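You operate a simulated robot arm through the tools that you are given. There is no shell and no other tool. Be economical: measure what you need, move in short steps, check, and stop when the job is done.

The job below is to be done with a simulated robot arm. You get a single attempt, and the scene is never put back.

JOB
Book carton four out on the blue board as the pink card says.
Fine: red peg in that socket, white slider on that number, carton pushed on to the yellow lane, then the lever to READY.
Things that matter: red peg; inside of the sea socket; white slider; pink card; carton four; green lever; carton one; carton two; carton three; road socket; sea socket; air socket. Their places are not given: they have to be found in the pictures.

It is judged by the outcome, as a careful person would: the job done as asked, and still so three seconds after it is handed in. It fails if anything else is knocked over, pushed out of place, dropped, spilled or broken.

ROBOT AND FRAMES
A 6-joint arm with a two-finger parallel gripper, fixed in place. Base frame: the origin is at the foot of the arm, x ahead of it, y to its left, z up; the work surface is at about z = 0. Lengths are in m, angles in degrees, forces in N, time in s.
With the tool pointing down near the work surface it reaches from about 0.14 to 0.58 m from the base axis. Its first joint turns from -66.0 to 66.0 degrees. Payload 2.1 kg.
Tool frame: the origin (TCP) lies between the finger pads and is the grasp point; the fingertips stand 0.03 m ahead of it; z points along the fingers, y is the line along which they close. The gripper opens to 0.094 m. The fingers are 0.028 m wide and 0.01 m thick; the gripper's body (0.05 by 0.096 m) begins 0.055 m behind the TCP.
Orientation is told as [roll, pitch, yaw] about the base's x, y, z axes, in that order, counted from this pose: with the fingers straight down and closing along the base's y, the tool's x points along the base's -x, its y along +y and its z along -z.

CONTROLS
- The arm moves only by the tool servo_tool. Its argument "motion" is a list of rows, each an object of numbers (a shift or turn left out is 0, a gripper value left out holds the last): "dx", "dy", "dz": the shift along the base's x, y, z in m; "rx", "ry", "rz": the turn, a rotation vector about the base's x, y, z in degrees; "jaw": the finger opening in m, from 0 to 0.094. In form: [{"dx": .., "dy": .., "dz": .., "rx": .., "ry": .., "rz": .., "jaw": ..}, ...]. A call has 1 to 12 rows; each row is the pose to reach, as a shift and turn from the pose commanded when the call began. A row lasts 0.2 s, in which the tool goes at most 0.05 m and 8.6 degrees; a call with a longer step from one row to the next is refused whole, and so is a gripper value outside its range. Where a pose cannot be reached the arm comes as near as it can. A force on the tool above 90 N (or 10 N above the force at the start of the call, whichever is more), or a blocked arm, ends the call early, and 0.2 s more pass. Each finger travels about 0.072 m/s and halts on what it meets, pressing with about 37 N; the grip force reading is that of the motor and also rises with nothing between the fingers. The clock runs only during rows and for 0.2 s after the last one: add rows that repeat a pose to give the fingers time. It gives the time, the measured TCP pose, the force on the tool (base axes), the opening and the grip force at its end, in the units of the frame above (readings bear some noise), and new pictures: "views" is both (left out), scene, wrist or none.
- Cameras (640 x 400 px; columns grow to the right, rows downward): "scene" is fixed at [0.0576, -0.3592, 0.499]; the picture's right is [0.85, -0.53, 0.00], its down [-0.26, -0.42, -0.87] and it looks along [0.46, 0.74, -0.49] (base axes); focal length 266 px, centre (320, 200). "wrist" rides on the gripper at [-0.037, 0, -0.058] in the tool frame; the picture's right is [0.00, -1.00, 0.00], its down [0.97, 0.00, -0.24] and it looks along [0.24, 0.00, 0.97] (tool axes); focal length 218 px, centre (320, 200).
- point_at(camera, pixels): for up to 12 pixels [column, row] of the newest picture of that camera ("zoom" is the newest enlarged one), the place [x, y, z] in the base frame of the surface seen there, good to about 0.002 m, but the place of the scene camera against the robot may be out by one fixed shift of up to 0.018 m in any direction. It takes no simulated time.
- inspect(camera, box): a new picture of the part [left, top, right, bottom] of that camera's present view, enlarged. It takes no simulated time.
- hand_in(): hands the job in; it is judged then, once.

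Go step by step. Measure first, check grasps and placings, and put right what went wrong. The budget is 80 turns and 120 pictures, counting those below and the enlarged ones. Unless the task says otherwise, let go and move clear before handing in, and close with one line.

The tools are called after ">>>" by a JSON object that holds its "api" and its "payload". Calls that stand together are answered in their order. servo_tool: Moves the arm, as the interface text tells. Its arguments: {"type":"object","properties":{"motion":{"type":"array","items":{"type":"object","properties":{"dx":{"type":"number"},"dy":{"type":"number"},"dz":{"type":"number"},"rx":{"type":"number"},"ry":{"type":"number"},"rz":{"type":"number"},"jaw":{"type":"number"}}}},"views":{"type":"string","enum":["both","scene","wrist","none"]}},"required":["motion"]} The other tools are called the same way: point_at (camera, pixels) gives the place of the surface under pixels of a picture; inspect (camera, box) takes an enlarged picture of a part of a camera's view; hand_in () hands the job in.

At the start:

```text
time_s: 0.0
eef_pos: [0.2706, -0.0694, 0.3279]
tcp_rot: [-0.1, 0.1, -0.1]
force: [0.2, 0.4, -0.3]
opening: 0.0939
grasp_force: 0.1
```

scene: 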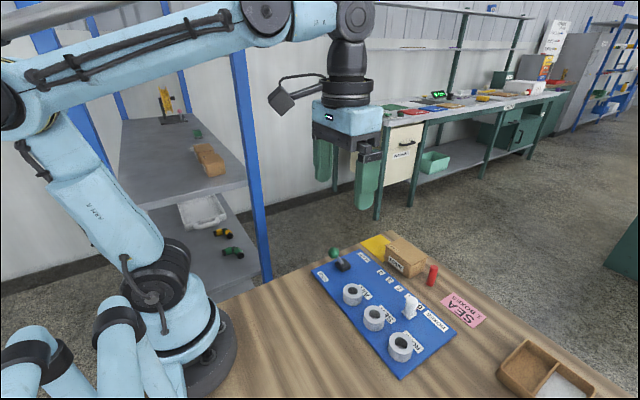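
wrist: 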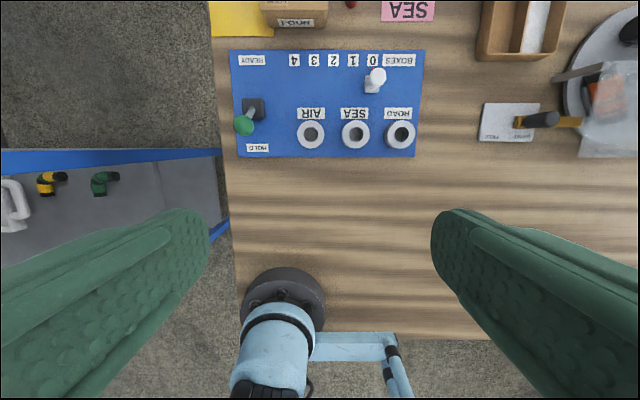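

The wrist picture shows the blue board with sockets ROAD/SEA/AIR, slider at 0, and the lever near HOLD. I'll enlarge the card and the board to read them.

>>> {"api": "inspect", "payload": {"camera": "scene", "box": [300, 220, 500, 345]}}

>>> {"api": "inspect", "payload": {"camera": "wrist", "box": [200, 0, 450, 160]}}

```text
3.20 times, centred on (400, 282) of scene
```

zoom: 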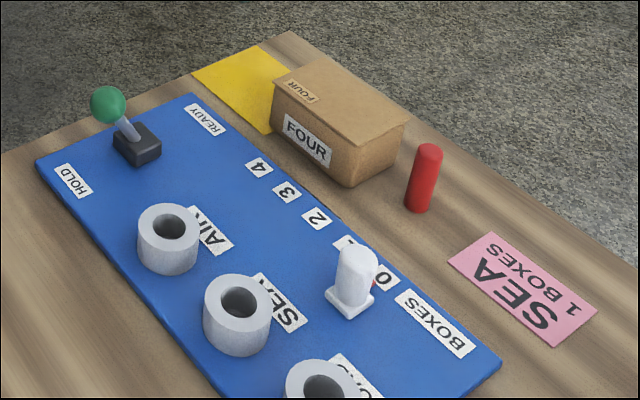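

```text
2.50 times, centred on (325, 80) of wrist
```

zoom: 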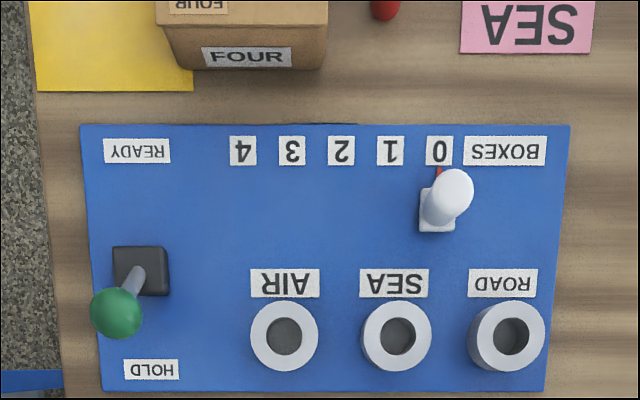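

The card reads SEA, 1 BOXES, so the peg goes in the SEA socket and the slider on 1. I'll move the arm forward to see all of it from above with the wrist camera.

>>> {"api": "servo_tool", "payload": {"motion": [{"dx": 0.04}, {"dx": 0.08}, {"dx": 0.12}, {"dx": 0.14}, {"dx": 0.14}]}}

```text
time_s: 1.2
eef_pos: [0.4108, -0.0701, 0.3271]
tcp_rot: [-0.1, 0.0, 0.0]
force: [-0.5, -0.9, -0.3]
opening: 0.0939
grasp_force: 0.1
```

scene: 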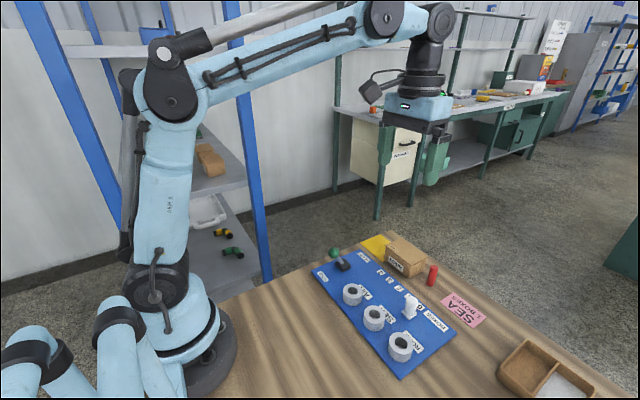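
wrist: 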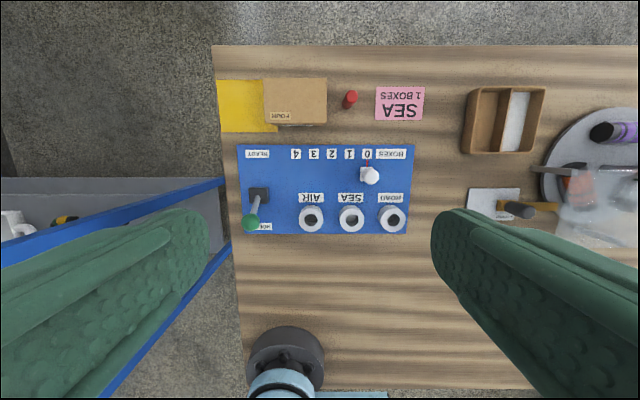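

Everything is in the wrist view now. I'll enlarge it and measure.

>>> {"api": "inspect", "payload": {"camera": "wrist", "box": [210, 65, 434, 245]}}

>>> {"api": "point_at", "payload": {"camera": "wrist", "pixels": [[351, 95], [349, 104], [352, 218], [352, 208], [312, 220], [394, 218], [371, 175], [368, 160], [350, 155], [251, 222], [259, 192], [258, 154]]}}

>>> {"api": "point_at", "payload": {"camera": "wrist", "pixels": [[266, 80], [325, 80], [325, 122], [266, 122], [219, 82], [222, 131], [276, 131], [240, 147], [413, 147], [405, 232], [243, 233], [264, 229]]}}

```text
2.22 times, centred on (322, 155) of wrist
```

zoom: 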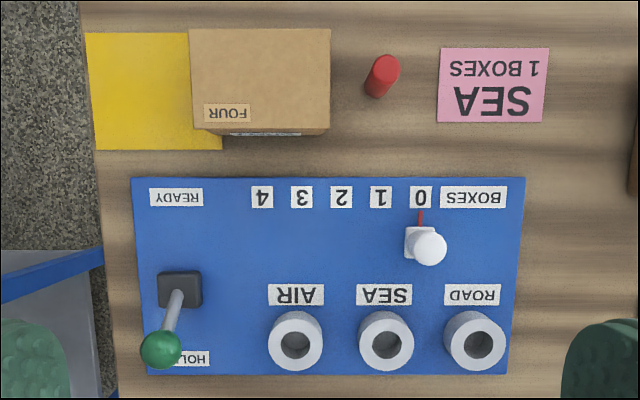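

```text
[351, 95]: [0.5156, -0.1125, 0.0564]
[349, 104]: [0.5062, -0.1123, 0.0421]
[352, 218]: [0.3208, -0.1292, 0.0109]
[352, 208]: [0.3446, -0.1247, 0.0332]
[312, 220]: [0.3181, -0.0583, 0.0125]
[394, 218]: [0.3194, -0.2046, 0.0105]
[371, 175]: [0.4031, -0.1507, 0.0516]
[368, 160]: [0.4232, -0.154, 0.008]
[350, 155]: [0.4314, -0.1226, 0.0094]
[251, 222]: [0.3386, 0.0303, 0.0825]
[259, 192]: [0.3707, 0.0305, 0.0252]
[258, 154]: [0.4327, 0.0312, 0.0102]
```

```text
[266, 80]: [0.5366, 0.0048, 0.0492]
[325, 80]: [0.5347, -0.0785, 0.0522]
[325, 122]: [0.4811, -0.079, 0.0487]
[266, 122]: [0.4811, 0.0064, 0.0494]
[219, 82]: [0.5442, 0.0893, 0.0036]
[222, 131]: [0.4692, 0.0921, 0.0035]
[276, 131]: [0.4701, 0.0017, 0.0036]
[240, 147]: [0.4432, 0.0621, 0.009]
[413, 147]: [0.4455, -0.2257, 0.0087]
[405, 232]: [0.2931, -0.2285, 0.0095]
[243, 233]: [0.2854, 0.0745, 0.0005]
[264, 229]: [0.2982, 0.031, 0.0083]
```

Measured so far: the peg is at about (0.51, -0.113), the SEA socket at about (0.32, -0.129), and the carton spans y -0.079 to 0.006, with the lane from about 0 to 0.09. I'll get finer measurements of the peg, the sockets and the slider.

>>> {"api": "inspect", "payload": {"camera": "wrist", "box": [330, 80, 378, 110]}}

>>> {"api": "point_at", "payload": {"camera": "wrist", "pixels": [[348, 92], [355, 92], [346, 96], [356, 96], [345, 104], [353, 104], [347, 107], [343, 108]]}}

>>> {"api": "inspect", "payload": {"camera": "wrist", "box": [330, 145, 410, 240]}}

```text
13.33 times, centred on (354, 95) of wrist
```

zoom: 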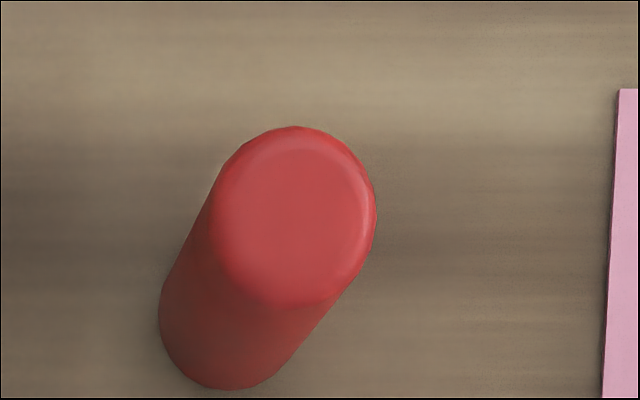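

```text
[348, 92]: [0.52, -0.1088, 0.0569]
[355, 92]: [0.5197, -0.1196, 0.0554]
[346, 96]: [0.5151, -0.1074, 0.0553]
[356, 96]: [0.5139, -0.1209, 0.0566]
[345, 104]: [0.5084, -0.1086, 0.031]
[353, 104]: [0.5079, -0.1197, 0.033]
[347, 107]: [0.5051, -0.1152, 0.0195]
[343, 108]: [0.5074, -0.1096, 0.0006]
```

```text
4.21 times, centred on (370, 192) of wrist
```

zoom: 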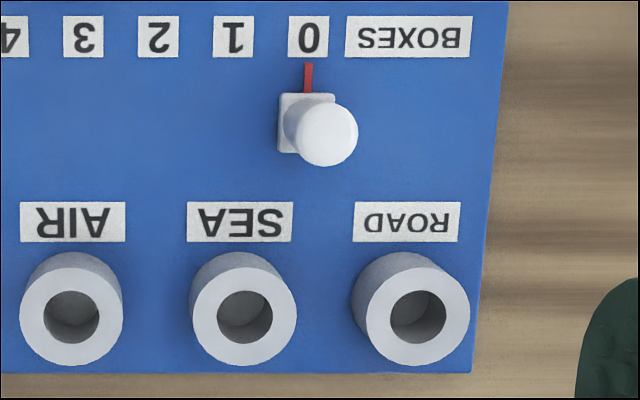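

The peg top is centred at about (0.5145, -0.1145). Next I'll measure the socket rims and slider on the enlarged picture.

>>> {"api": "point_at", "payload": {"camera": "zoom", "pixels": [[203, 316], [286, 316], [245, 276], [245, 353], [245, 320], [308, 37], [233, 37], [158, 37], [308, 75], [325, 130], [285, 148], [290, 100]]}}

>>> {"api": "inspect", "payload": {"camera": "scene", "box": [380, 280, 460, 330]}}

```text
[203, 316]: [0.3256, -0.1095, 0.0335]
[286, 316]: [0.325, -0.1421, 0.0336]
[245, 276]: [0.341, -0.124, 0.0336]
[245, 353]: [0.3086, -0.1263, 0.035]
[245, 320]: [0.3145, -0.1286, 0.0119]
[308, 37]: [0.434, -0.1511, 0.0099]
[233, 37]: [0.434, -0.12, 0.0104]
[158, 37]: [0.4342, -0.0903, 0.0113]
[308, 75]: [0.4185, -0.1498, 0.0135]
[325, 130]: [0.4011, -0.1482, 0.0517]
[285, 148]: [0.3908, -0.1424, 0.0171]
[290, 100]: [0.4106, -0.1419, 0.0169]
```

```text
8.00 times, centred on (420, 305) of scene
```

zoom: 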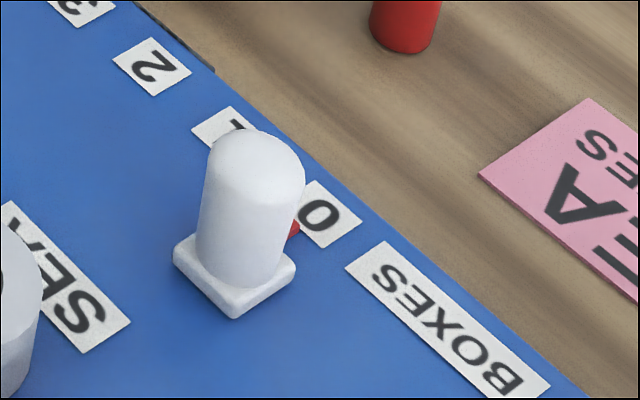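

The hole of the SEA socket is centred at about (0.3246, -0.126), roughly 0.0216 wide with its rim at z 0.034, and the slider pitch is 0.030. I'll narrow the jaw and come above the peg.

>>> {"api": "servo_tool", "payload": {"motion": [{"dx": 0.035, "dy": -0.015, "jaw": 0.038}, {"dx": 0.07, "dy": -0.03, "dz": -0.02, "jaw": 0.038}, {"dx": 0.1035, "dy": -0.0445, "dz": -0.045}, {"dx": 0.1035, "dy": -0.0445, "dz": -0.09}, {"dx": 0.1035, "dy": -0.0445, "dz": -0.135}, {"dx": 0.1035, "dy": -0.0445, "dz": -0.17}, {"dx": 0.1035, "dy": -0.0445, "dz": -0.19}, {"dx": 0.1035, "dy": -0.0445, "dz": -0.19}]}}

```text
time_s: 3.0
eef_pos: [0.5173, -0.1109, 0.1337]
tcp_rot: [0.1, 0.1, 0.1]
force: [0.2, 0.2, 0.0]
opening: 0.038
grasp_force: 0.0
out of reach, approached as far as the arm can: row 3
```

scene: 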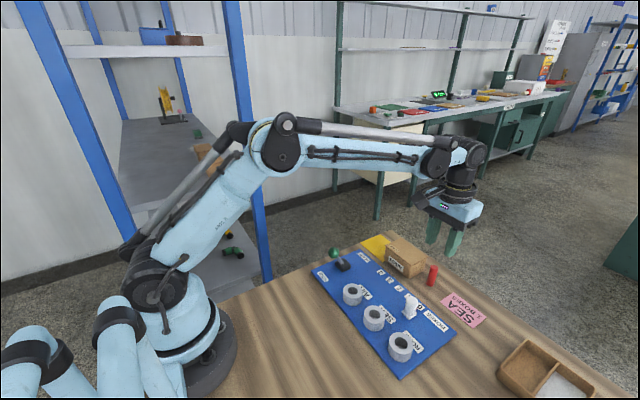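
wrist: 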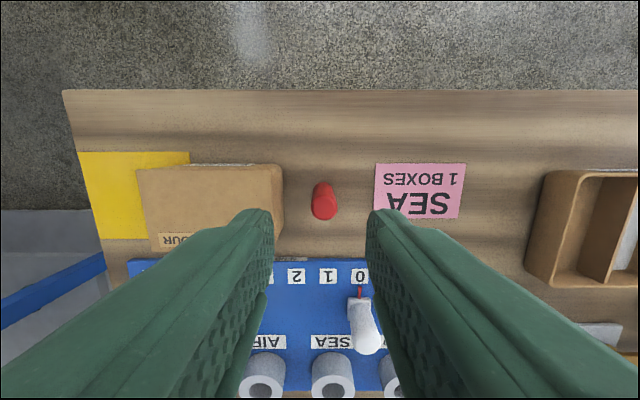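

The measured pose reads about 3 mm off the commanded one, so I'll measure the peg again from here.

>>> {"api": "inspect", "payload": {"camera": "wrist", "box": [250, 150, 400, 244]}}

>>> {"api": "servo_tool", "payload": {"motion": [{"dz": 0.0}], "views": "none"}}

>>> {"api": "point_at", "payload": {"camera": "wrist", "pixels": [[314, 190], [337, 190], [325, 184], [325, 199], [325, 192], [322, 216], [275, 185], [280, 236]]}}

```text
4.26 times, centred on (325, 197) of wrist
```

zoom: 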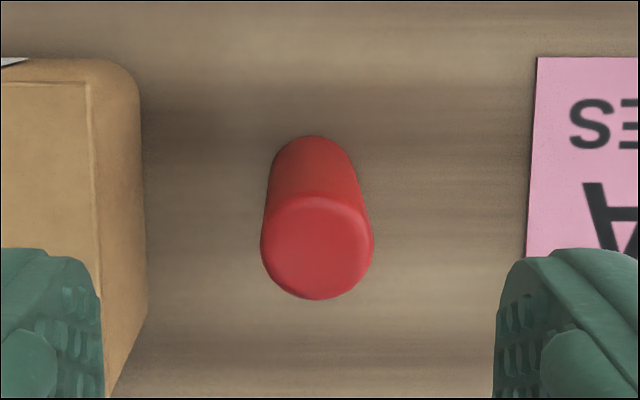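

```text
time_s: 3.4
eef_pos: [0.5175, -0.1125, 0.1349]
tcp_rot: [0.0, 0.0, 0.0]
force: [-0.2, 0.2, 0.5]
opening: 0.038
grasp_force: 0.0
```

```text
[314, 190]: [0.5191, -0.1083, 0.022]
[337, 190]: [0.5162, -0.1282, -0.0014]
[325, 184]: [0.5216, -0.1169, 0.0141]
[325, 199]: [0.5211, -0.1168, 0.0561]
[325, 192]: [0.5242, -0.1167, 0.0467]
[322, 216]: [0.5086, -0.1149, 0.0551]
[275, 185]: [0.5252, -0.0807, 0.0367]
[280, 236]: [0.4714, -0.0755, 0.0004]
```

The peg top is centred at (0.5145, -0.116), so I'm about 3 mm off in both x and y. I'll correct that and descend to z about 0.062, with the fingertips at about 0.032.

>>> {"api": "servo_tool", "payload": {"motion": [{"dx": -0.0025, "dy": -0.003, "dz": -0.02}, {"dx": -0.0025, "dy": -0.003, "dz": -0.045}, {"dx": -0.0025, "dy": -0.003, "dz": -0.065}, {"dx": -0.0025, "dy": -0.003, "dz": -0.073}, {"dx": -0.0025, "dy": -0.003, "dz": -0.073}]}}

```text
time_s: 4.6
eef_pos: [0.5114, -0.1173, 0.0634]
tcp_rot: [0.0, 0.0, 0.0]
force: [0.9, 0.5, -0.7]
opening: 0.0382
grasp_force: 0.0
```

scene: 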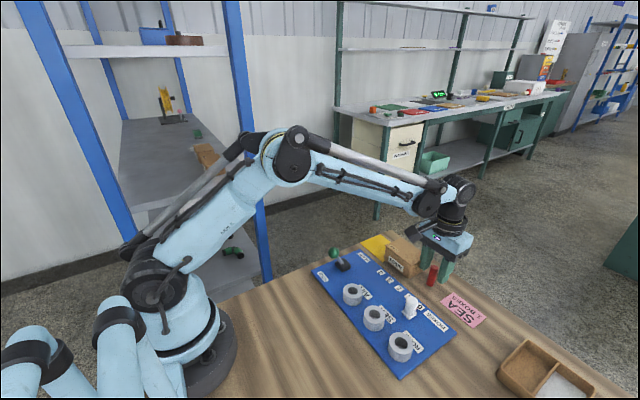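
wrist: 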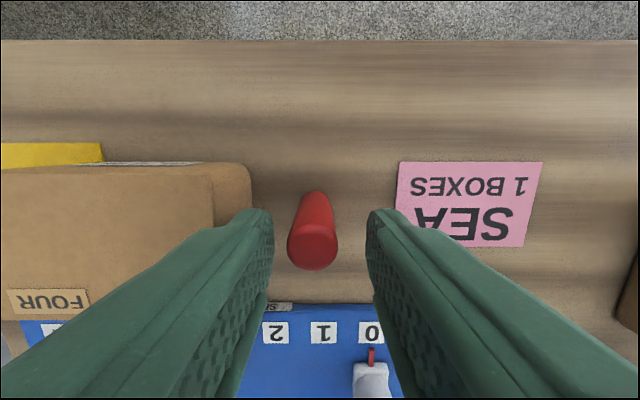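

The peg is between the fingers, with its top near column 312, row 243. I'll check its place and then close.

>>> {"api": "point_at", "payload": {"camera": "wrist", "pixels": [[312, 235], [312, 243], [312, 260]]}}

>>> {"api": "servo_tool", "payload": {"motion": [{"dy": 0.002, "jaw": 0.03}, {"dy": 0.002, "jaw": 0.02}, {"dy": 0.002, "jaw": 0.01}, {"dy": 0.002, "jaw": 0.01}, {"dy": 0.002, "jaw": 0.01}], "views": "wrist"}}

```text
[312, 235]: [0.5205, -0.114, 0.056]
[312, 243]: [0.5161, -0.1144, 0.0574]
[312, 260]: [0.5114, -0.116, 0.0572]
```

```text
time_s: 5.8
eef_pos: [0.5116, -0.1156, 0.0644]
tcp_rot: [0.0, 0.0, 0.0]
force: [0.7, 0.3, -0.4]
opening: 0.0136
grasp_force: 36.4
```

wrist: 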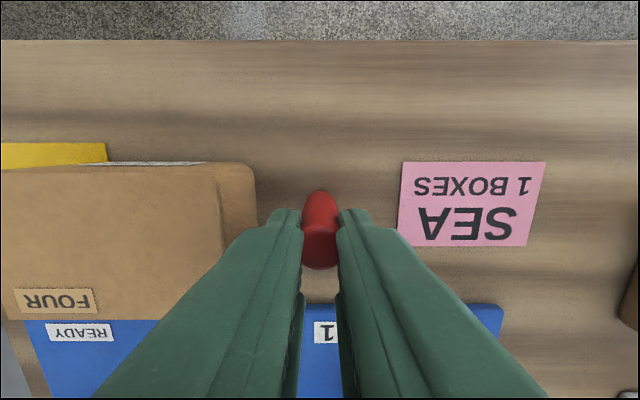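

It's gripped, with the opening stopped at 0.0136. I'll lift straight up and then carry it over the SEA socket at height.

>>> {"api": "servo_tool", "payload": {"motion": [{"dz": 0.03}, {"dz": 0.07}, {"dx": -0.04, "dz": 0.09}, {"dx": -0.08, "dz": 0.09}, {"dx": -0.12, "dz": 0.09}, {"dx": -0.16, "dy": -0.005, "dz": 0.09}, {"dx": -0.189, "dy": -0.01, "dz": 0.09}, {"dx": -0.189, "dy": -0.01, "dz": 0.09}, {"dx": -0.189, "dy": -0.01, "dz": 0.09}]}}

```text
time_s: 7.8
eef_pos: [0.3216, -0.1264, 0.1519]
tcp_rot: [0.0, 0.0, 0.0]
force: [0.3, 0.1, -0.7]
opening: 0.0135
grasp_force: 36.9
```

scene: 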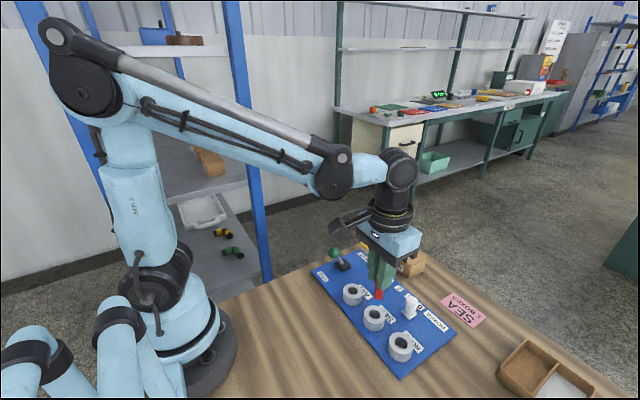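
wrist: 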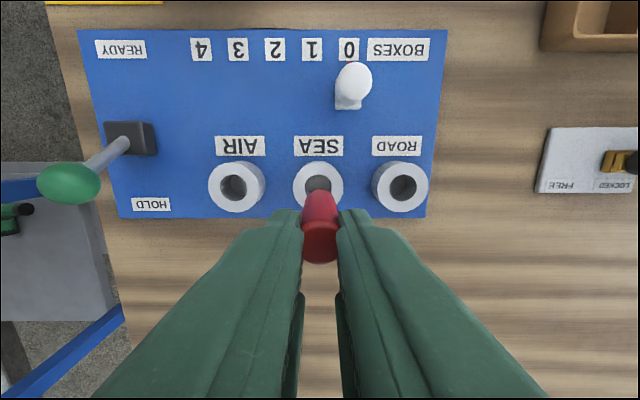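

The peg is held over the SEA socket. I'll compare the peg's axis with the socket's rim.

>>> {"api": "inspect", "payload": {"camera": "wrist", "box": [272, 150, 368, 270]}}

>>> {"api": "point_at", "payload": {"camera": "wrist", "pixels": [[319, 196], [319, 205], [319, 215], [320, 225], [320, 240], [320, 256], [297, 185], [339, 185], [318, 167], [318, 180]]}}

```text
3.33 times, centred on (320, 210) of wrist
```

zoom: 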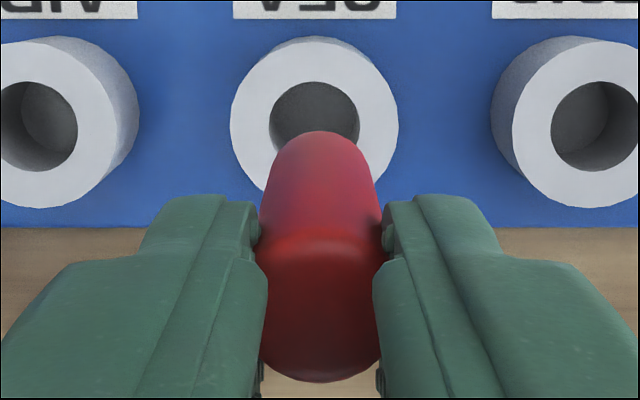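

```text
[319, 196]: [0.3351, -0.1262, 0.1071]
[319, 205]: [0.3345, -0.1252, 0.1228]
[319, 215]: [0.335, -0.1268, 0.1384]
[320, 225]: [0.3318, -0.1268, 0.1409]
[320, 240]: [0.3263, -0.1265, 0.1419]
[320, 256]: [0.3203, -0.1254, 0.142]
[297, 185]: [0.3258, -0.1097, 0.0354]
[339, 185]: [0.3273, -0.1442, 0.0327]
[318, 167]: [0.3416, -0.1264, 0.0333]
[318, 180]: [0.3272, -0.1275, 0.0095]
```

The peg axis is at about (0.3268, -0.1262) and the hole centre at about (0.3265, -0.127), with about 2.5 mm of clearance. I'll lower until the peg bottom is just above the rim and look again.

>>> {"api": "servo_tool", "payload": {"motion": [{"dy": -0.0006, "dz": -0.015}, {"dy": -0.0006, "dz": -0.03}, {"dy": -0.0006, "dz": -0.044}, {"dy": -0.0006, "dz": -0.044}]}}

>>> {"api": "inspect", "payload": {"camera": "wrist", "box": [262, 150, 378, 270]}}

>>> {"api": "inspect", "payload": {"camera": "scene", "box": [330, 250, 426, 340]}}

```text
time_s: 8.8
eef_pos: [0.3219, -0.1244, 0.1106]
tcp_rot: [-0.1, 0.0, 0.0]
force: [0.0, -0.3, -0.1]
opening: 0.0134
grasp_force: 36.9
```

scene: 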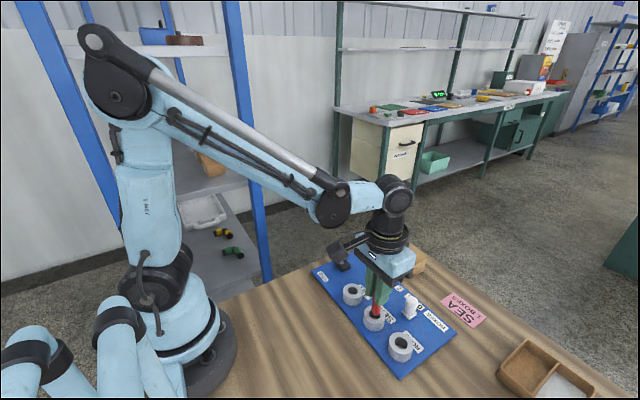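
wrist: 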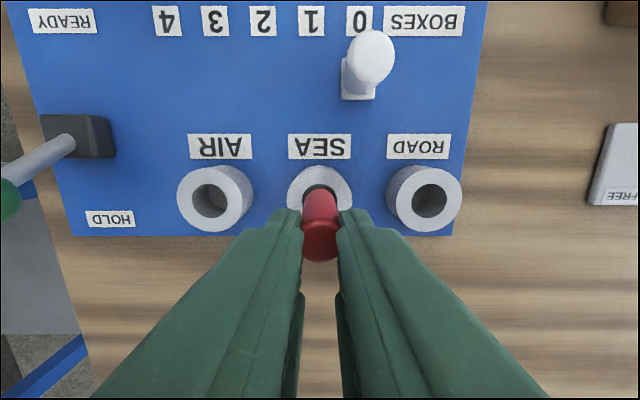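

```text
3.33 times, centred on (320, 210) of wrist
```

zoom: 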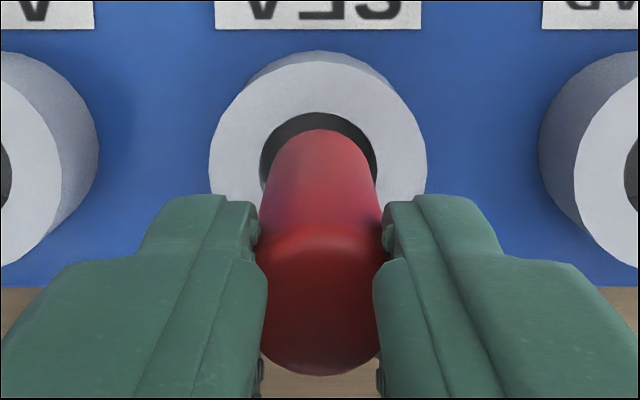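

```text
4.44 times, centred on (378, 295) of scene
```

zoom: 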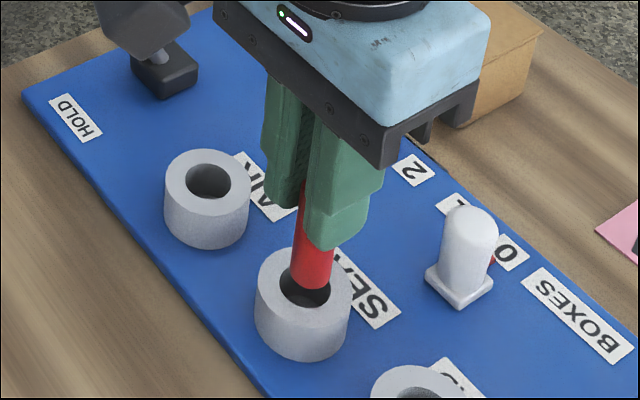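

The peg's lower end lines up with the hole in both pictures. I'll lower it into the socket.

>>> {"api": "servo_tool", "payload": {"motion": [{"dz": -0.008}, {"dz": -0.016}, {"dz": -0.023}, {"dz": -0.029}, {"dz": -0.033}, {"dz": -0.033}]}}

>>> {"api": "inspect", "payload": {"camera": "scene", "box": [330, 250, 426, 340]}}

```text
time_s: 10.2
eef_pos: [0.3224, -0.1235, 0.0762]
tcp_rot: [-0.1, -0.1, 0.1]
force: [5.0, -3.5, 11.2]
opening: 0.0135
grasp_force: 37.2
```

scene: 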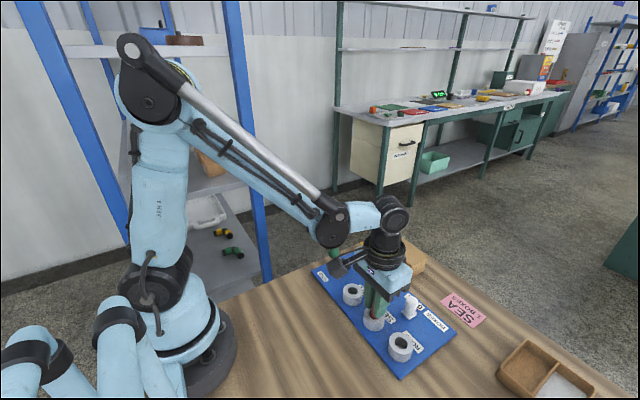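
wrist: 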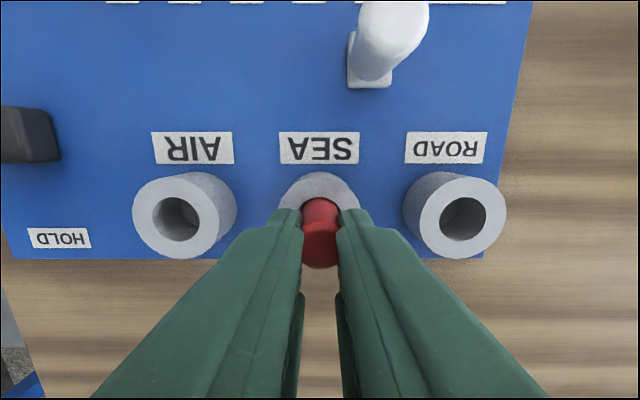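

```text
4.44 times, centred on (378, 295) of scene
```

zoom: 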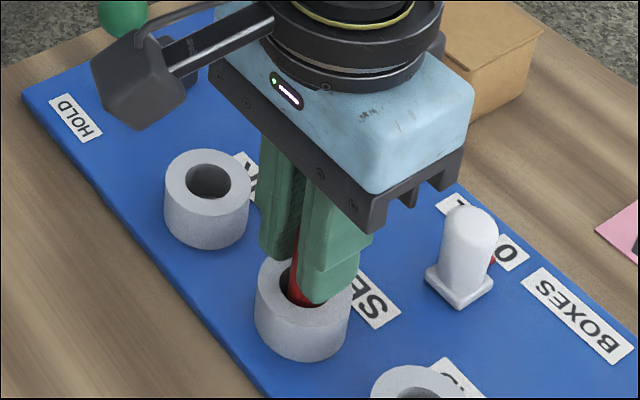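

The peg is inside the hole and resting on its floor, with an upward force of 11 N. I'll open the fingers and lift away.

>>> {"api": "servo_tool", "payload": {"motion": [{"dz": 0.001, "jaw": 0.02}, {"dz": 0.001, "jaw": 0.03}, {"dz": 0.001, "jaw": 0.036}, {"dz": 0.02}, {"dz": 0.06}, {"dz": 0.1}, {"dz": 0.1}]}}

>>> {"api": "inspect", "payload": {"camera": "scene", "box": [330, 250, 426, 340]}}

```text
time_s: 11.8
eef_pos: [0.3223, -0.1241, 0.1788]
tcp_rot: [0.0, 0.0, 0.0]
force: [-0.2, -0.2, 0.3]
opening: 0.0359
grasp_force: 0.0
```

scene: 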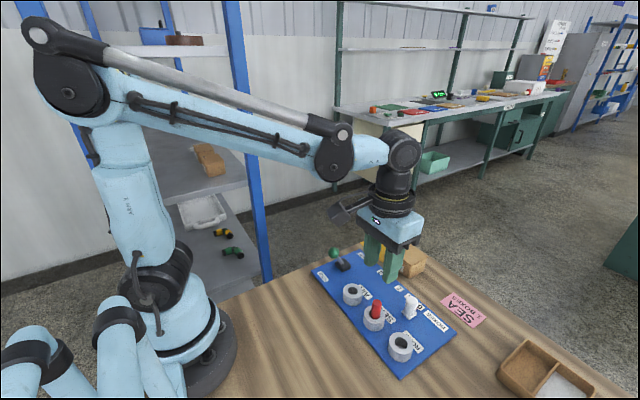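
wrist: 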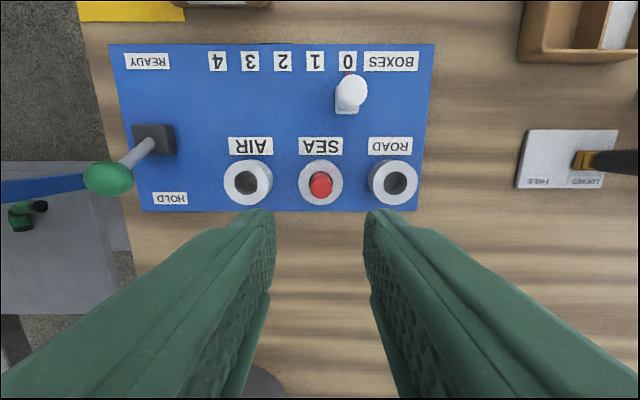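

```text
4.44 times, centred on (378, 295) of scene
```

zoom: 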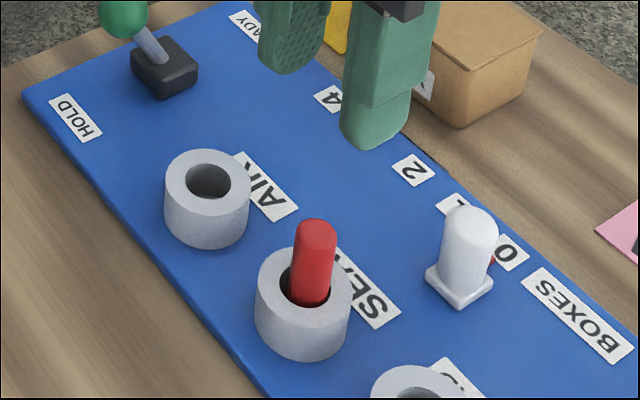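

The peg stands in the SEA socket. Next is the slider: I'll come down around its knob at about (0.401, -0.149).

>>> {"api": "servo_tool", "payload": {"motion": [{"dx": 0.03, "dy": -0.01, "jaw": 0.05}, {"dx": 0.06, "dy": -0.02, "jaw": 0.05}, {"dx": 0.079, "dy": -0.0245, "dz": -0.03}, {"dx": 0.079, "dy": -0.0245, "dz": -0.06}, {"dx": 0.079, "dy": -0.0245, "dz": -0.09}, {"dx": 0.079, "dy": -0.0245, "dz": -0.09}]}}

```text
time_s: 13.2
eef_pos: [0.4011, -0.1479, 0.0837]
tcp_rot: [0.0, 0.1, 0.0]
force: [0.4, 0.1, 1.2]
opening: 0.0501
grasp_force: 0.0
```

scene: 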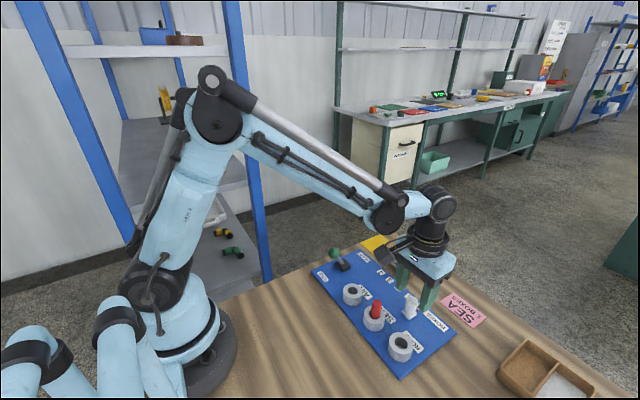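
wrist: 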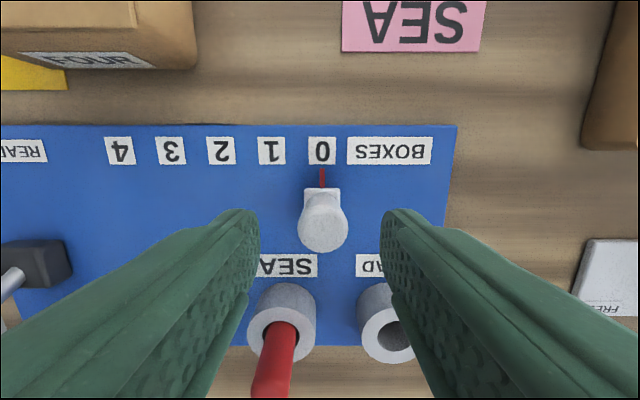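

The knob is centred between the fingers at column 322. I'll lower and close on it.

>>> {"api": "servo_tool", "payload": {"motion": [{"dz": -0.015}, {"dz": -0.028}, {"dz": -0.028, "jaw": 0.035}, {"dz": -0.028, "jaw": 0.022}, {"dz": -0.028, "jaw": 0.014}, {"dz": -0.028, "jaw": 0.014}], "views": "wrist"}}

>>> {"api": "point_at", "payload": {"camera": "wrist", "pixels": [[320, 195]]}}

```text
time_s: 14.6
eef_pos: [0.4003, -0.1485, 0.0564]
tcp_rot: [0.0, 0.0, 0.0]
force: [1.6, -1.0, -8.5]
opening: 0.0224
grasp_force: 45.5
```

wrist: 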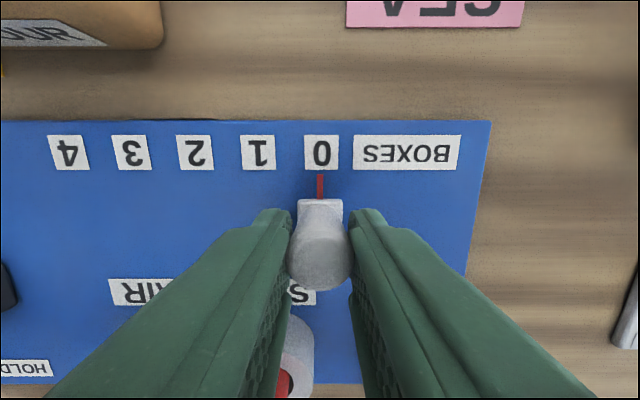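

```text
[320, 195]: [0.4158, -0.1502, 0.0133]
```

The knob is gripped, with an opening of 0.0224. I'll slide it +y by 0.030 to number 1.

>>> {"api": "servo_tool", "payload": {"motion": [{"dy": 0.007}, {"dy": 0.014}, {"dy": 0.021}, {"dy": 0.027}, {"dy": 0.0305}, {"dy": 0.0305}], "views": "wrist"}}

>>> {"api": "inspect", "payload": {"camera": "wrist", "box": [240, 120, 400, 220]}}

```text
time_s: 16.0
eef_pos: [0.401, -0.1186, 0.0558]
tcp_rot: [-0.1, 0.0, 0.0]
force: [-8.1, -0.4, -31.7]
opening: 0.0224
grasp_force: 44.6
```

wrist: 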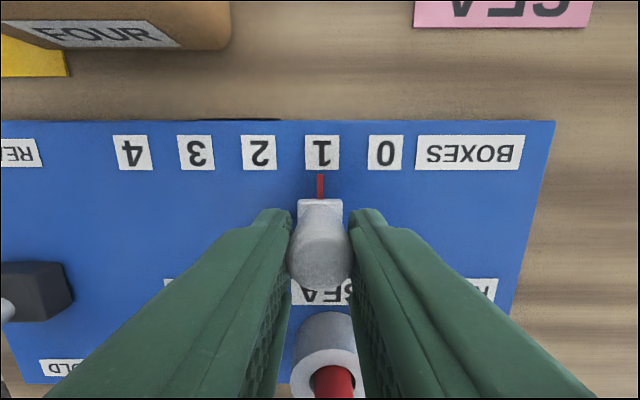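

```text
4.00 times, centred on (320, 170) of wrist
```

zoom: 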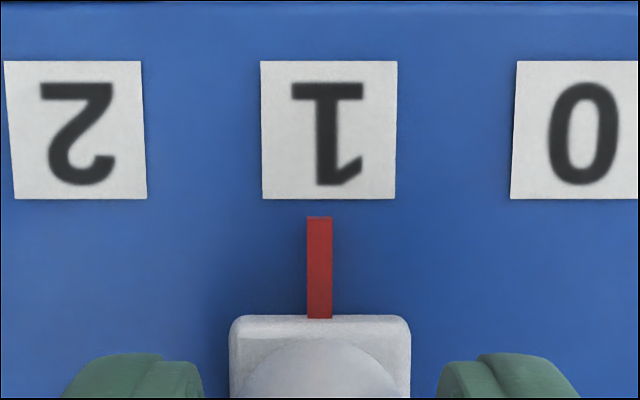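

The pointer is about 1 mm past the centre of label 1, so I'll nudge it back slightly, then release and lift.

>>> {"api": "servo_tool", "payload": {"motion": [{"dy": -0.001}, {"dy": -0.001}, {"dy": -0.001, "jaw": 0.032}, {"dy": -0.001, "jaw": 0.042}, {"dy": -0.001, "dz": 0.03}, {"dy": -0.001, "dz": 0.07}, {"dy": -0.001, "dz": 0.11}, {"dy": -0.001, "dz": 0.14}, {"dy": -0.001, "dz": 0.14}]}}

>>> {"api": "inspect", "payload": {"camera": "wrist", "box": [200, 0, 440, 200]}}

```text
time_s: 18.0
eef_pos: [0.3991, -0.1196, 0.1998]
tcp_rot: [0.0, 0.0, -0.1]
force: [-0.5, -0.3, -0.8]
opening: 0.0419
grasp_force: 0.0
```

scene: 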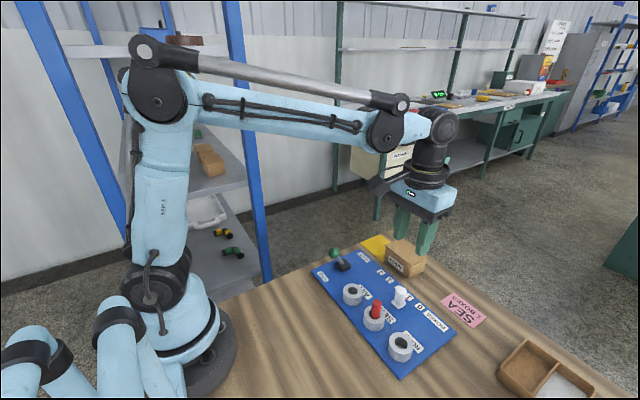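
wrist: 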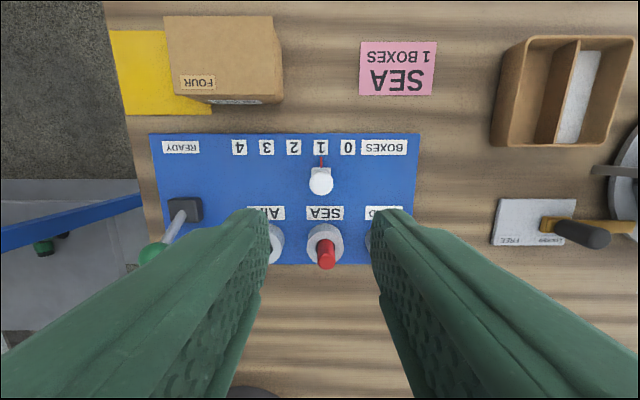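

```text
2.00 times, centred on (320, 100) of wrist
```

zoom: 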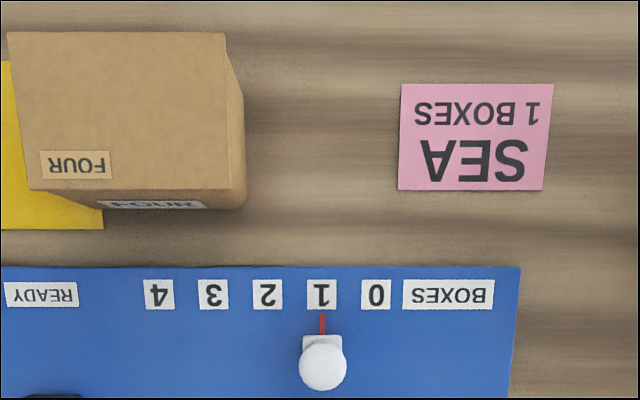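

The slider points at 1. Now I'll measure the carton and lane again for the push.

>>> {"api": "point_at", "payload": {"camera": "zoom", "pixels": [[10, 36], [222, 36], [32, 186], [228, 186], [241, 120], [243, 203], [120, 40], [237, 100]]}}

>>> {"api": "point_at", "payload": {"camera": "wrist", "pixels": [[112, 33], [162, 33], [124, 112], [209, 112], [127, 130], [105, 10]]}}

>>> {"api": "inspect", "payload": {"camera": "scene", "box": [350, 225, 446, 285]}}

```text
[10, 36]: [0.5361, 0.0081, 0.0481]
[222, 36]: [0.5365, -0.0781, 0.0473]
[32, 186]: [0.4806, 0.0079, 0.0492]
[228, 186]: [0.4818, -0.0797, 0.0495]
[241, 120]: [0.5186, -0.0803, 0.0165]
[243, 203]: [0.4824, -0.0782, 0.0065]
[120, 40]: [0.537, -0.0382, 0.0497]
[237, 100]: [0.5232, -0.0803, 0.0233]
```

```text
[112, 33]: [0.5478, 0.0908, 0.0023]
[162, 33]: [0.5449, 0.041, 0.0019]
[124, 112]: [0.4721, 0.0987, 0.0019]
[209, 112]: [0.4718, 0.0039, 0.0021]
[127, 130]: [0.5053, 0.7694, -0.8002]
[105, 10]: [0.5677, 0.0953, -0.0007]
```

```text
6.67 times, centred on (398, 255) of scene
```

zoom: 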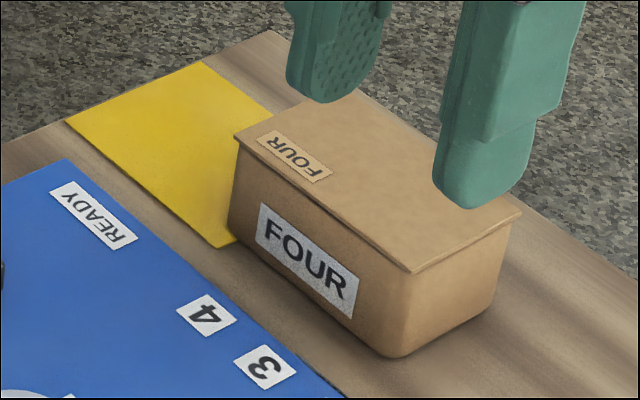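

The carton spans x 0.481–0.537 and y -0.080–0.0085, and the lane spans x 0.470–0.547 and y 0.002–0.097, so the carton must go about +0.084 in y. I'll close the fingers and come down beside its -y face.

>>> {"api": "servo_tool", "payload": {"motion": [{"dx": 0.04, "jaw": 0.0}, {"dx": 0.08, "dy": 0.004, "jaw": 0.0}, {"dx": 0.11, "dy": 0.006, "dz": -0.02}, {"dx": 0.11, "dy": 0.006, "dz": -0.06}, {"dx": 0.11, "dy": 0.006, "dz": -0.1}, {"dx": 0.11, "dy": 0.006, "dz": -0.135}, {"dx": 0.11, "dy": 0.006, "dz": -0.155}, {"dx": 0.11, "dy": 0.006, "dz": -0.155}]}}

```text
time_s: 19.8
eef_pos: [0.5116, -0.1117, 0.0422]
tcp_rot: [0.0, -0.1, 0.0]
force: [0.6, 0.2, -1.1]
opening: 0.0
grasp_force: 32.6
```

scene: 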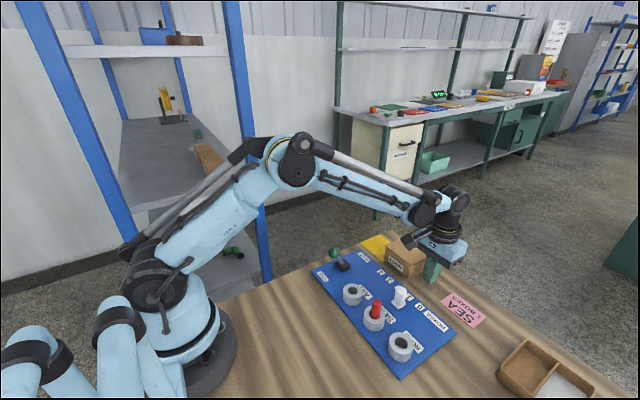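
wrist: 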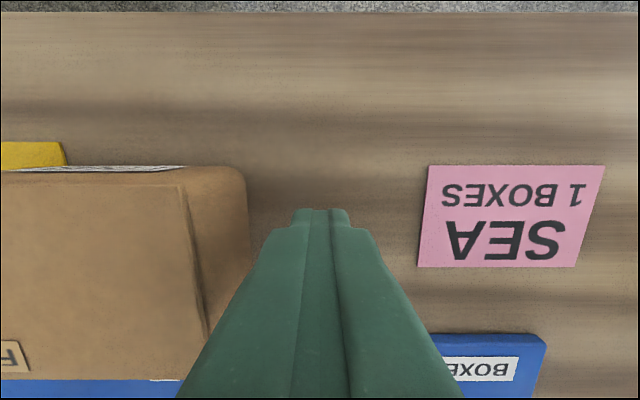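

The fingers are beside the carton. I'll push about 0.065 in small steps and look.

>>> {"api": "servo_tool", "payload": {"motion": [{"dy": 0.01}, {"dy": 0.018}, {"dy": 0.025}, {"dy": 0.032}, {"dy": 0.039}, {"dy": 0.046}, {"dy": 0.053}, {"dy": 0.06}, {"dy": 0.067}, {"dy": 0.067}]}}

```text
time_s: 22.0
eef_pos: [0.5108, -0.0464, 0.0433]
tcp_rot: [0.0, 0.0, 0.0]
force: [0.7, 1.4, 0.0]
opening: 0.0
grasp_force: 32.9
```

scene: 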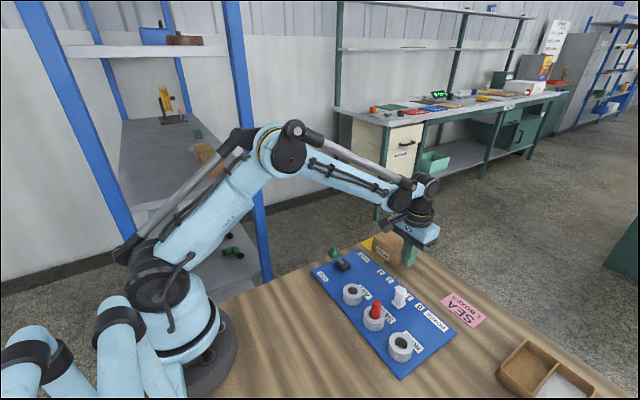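
wrist: 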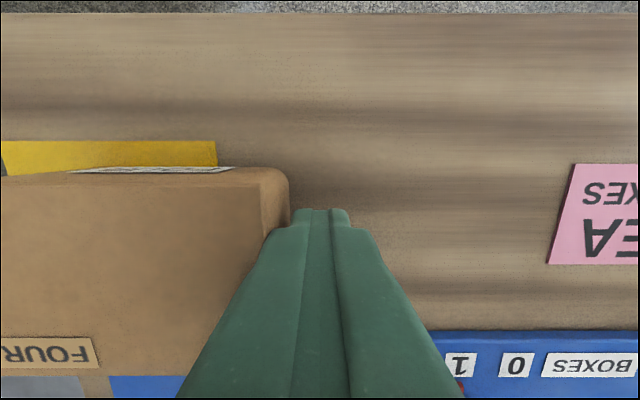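

The carton is moving straight. I'll measure how much is left between the carton's face and the lane's near edge (column 217).

>>> {"api": "point_at", "payload": {"camera": "wrist", "pixels": [[214, 150], [214, 162], [288, 195], [287, 215], [262, 185], [240, 300]]}}

```text
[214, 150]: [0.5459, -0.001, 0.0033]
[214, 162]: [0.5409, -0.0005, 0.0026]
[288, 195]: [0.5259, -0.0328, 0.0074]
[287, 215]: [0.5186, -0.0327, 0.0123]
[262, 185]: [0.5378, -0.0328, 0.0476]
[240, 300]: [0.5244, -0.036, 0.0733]
```

The face is at y -0.033 and the lane edge at about 0.000. Another 0.0365 will centre the carton on the lane.

>>> {"api": "servo_tool", "payload": {"motion": [{"dy": 0.007}, {"dy": 0.014}, {"dy": 0.021}, {"dy": 0.027}, {"dy": 0.032}, {"dy": 0.0365}, {"dy": 0.0365}]}}

>>> {"api": "inspect", "payload": {"camera": "scene", "box": [340, 215, 436, 285]}}

```text
time_s: 23.6
eef_pos: [0.5106, -0.0096, 0.0424]
tcp_rot: [0.0, 0.0, 0.0]
force: [0.2, -0.3, -0.3]
opening: 0.0001
grasp_force: 32.7
```

scene: 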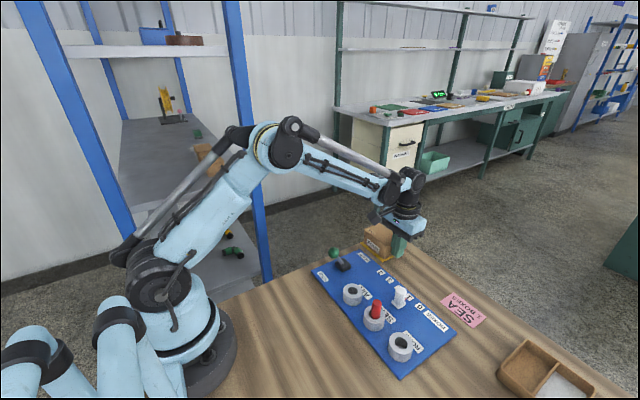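
wrist: 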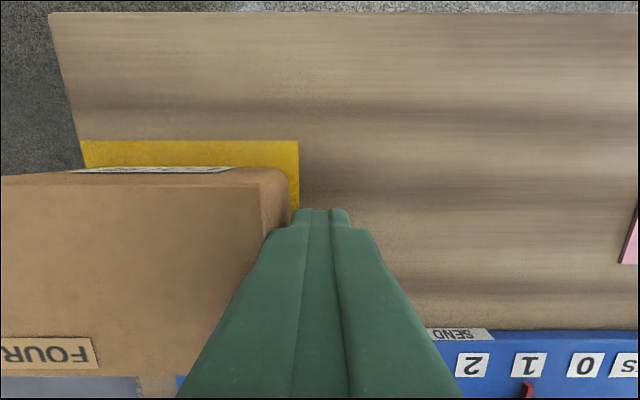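

```text
5.71 times, centred on (388, 250) of scene
```

zoom: 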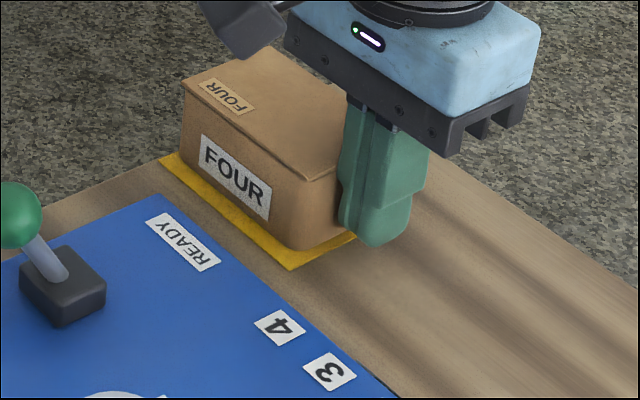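

The carton is on the yellow lane. There also appears to be a "SEND" marking near pixel (462, 335), so I'll back off, rise and take a look.

>>> {"api": "servo_tool", "payload": {"motion": [{"dy": -0.02}, {"dy": -0.03, "dz": 0.03}, {"dx": -0.02, "dy": -0.04, "dz": 0.07}, {"dx": -0.06, "dy": -0.03, "dz": 0.11}, {"dx": -0.09, "dy": -0.01, "dz": 0.15}, {"dx": -0.09, "dy": 0.0, "dz": 0.18}, {"dx": -0.09, "dz": 0.18}]}}

>>> {"api": "inspect", "payload": {"camera": "wrist", "box": [160, 0, 480, 200]}}

```text
refused: row 4 steps farther than a row can; nothing moved
```

```text
2.00 times, centred on (320, 100) of wrist
```

zoom: 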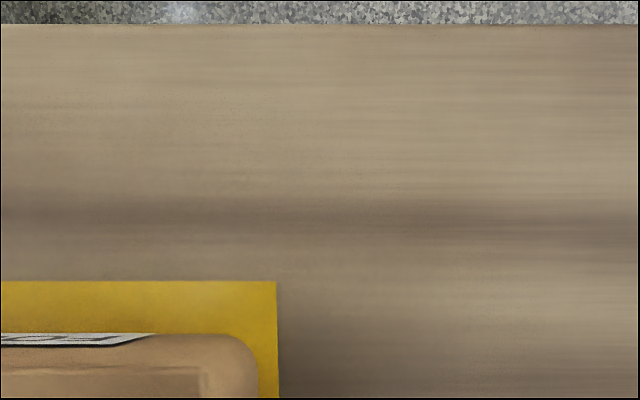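

The call was refused because one step was too long. I'll repeat it with smaller steps.

>>> {"api": "servo_tool", "payload": {"motion": [{"dy": -0.02}, {"dy": -0.03, "dz": 0.03}, {"dx": -0.01, "dy": -0.03, "dz": 0.07}, {"dx": -0.03, "dy": -0.03, "dz": 0.11}, {"dx": -0.06, "dy": -0.02, "dz": 0.14}, {"dx": -0.09, "dy": -0.01, "dz": 0.17}, {"dx": -0.09, "dy": -0.01, "dz": 0.18}]}}

>>> {"api": "inspect", "payload": {"camera": "wrist", "box": [160, 0, 480, 200]}}

```text
time_s: 25.2
eef_pos: [0.421, -0.021, 0.2229]
tcp_rot: [0.0, 0.1, 0.1]
force: [-0.2, 0.3, -1.0]
opening: 0.0
grasp_force: 32.9
```

scene: 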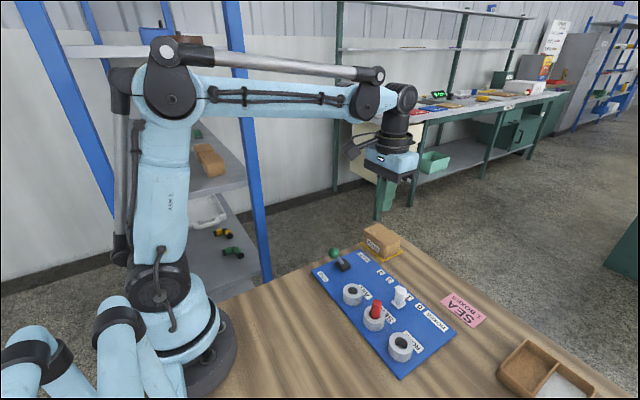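
wrist: 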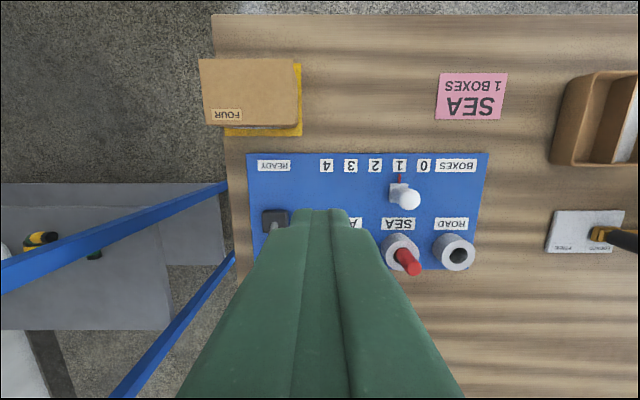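

```text
2.00 times, centred on (320, 100) of wrist
```

zoom: 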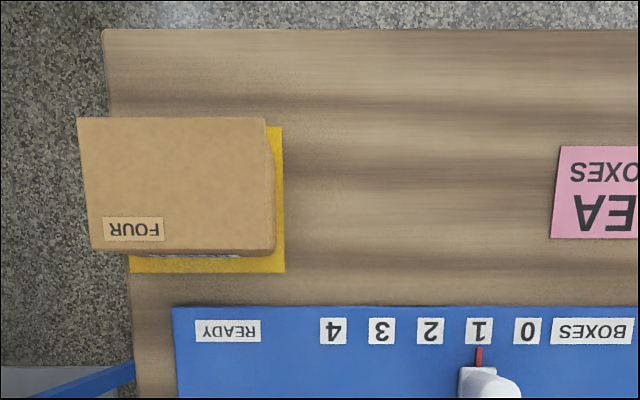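

I'll check where the carton sits relative to the table edge, and measure the lever.

>>> {"api": "point_at", "payload": {"camera": "wrist", "pixels": [[202, 62], [208, 120], [292, 62], [295, 120], [300, 67], [300, 133], [224, 133], [215, 60], [276, 217], [274, 229]]}}

>>> {"api": "inspect", "payload": {"camera": "scene", "box": [305, 215, 415, 285]}}

>>> {"api": "point_at", "payload": {"camera": "scene", "pixels": [[335, 252], [342, 265], [322, 276], [363, 257], [399, 292], [376, 307]]}}

```text
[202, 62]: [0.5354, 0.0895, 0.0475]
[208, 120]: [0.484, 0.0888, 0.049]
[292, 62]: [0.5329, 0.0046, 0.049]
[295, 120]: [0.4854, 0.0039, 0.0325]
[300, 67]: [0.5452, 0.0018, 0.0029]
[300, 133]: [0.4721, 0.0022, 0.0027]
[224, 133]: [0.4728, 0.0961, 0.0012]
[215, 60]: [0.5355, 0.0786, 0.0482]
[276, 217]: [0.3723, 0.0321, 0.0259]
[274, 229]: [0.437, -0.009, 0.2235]
```

```text
5.71 times, centred on (360, 250) of scene
```

zoom: 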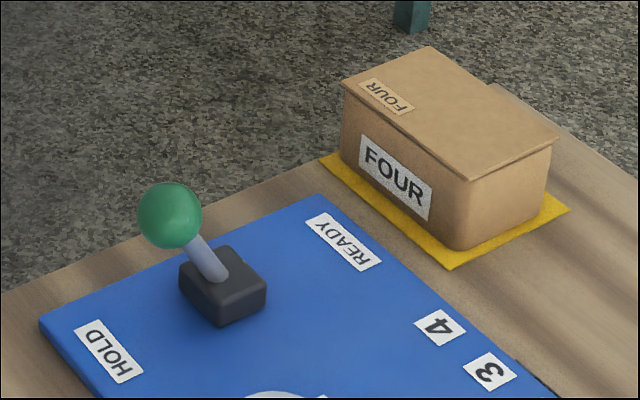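

```text
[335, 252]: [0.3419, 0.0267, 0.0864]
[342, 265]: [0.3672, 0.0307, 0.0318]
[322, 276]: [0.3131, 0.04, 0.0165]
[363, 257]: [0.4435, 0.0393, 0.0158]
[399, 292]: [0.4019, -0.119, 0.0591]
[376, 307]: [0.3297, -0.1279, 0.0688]
```

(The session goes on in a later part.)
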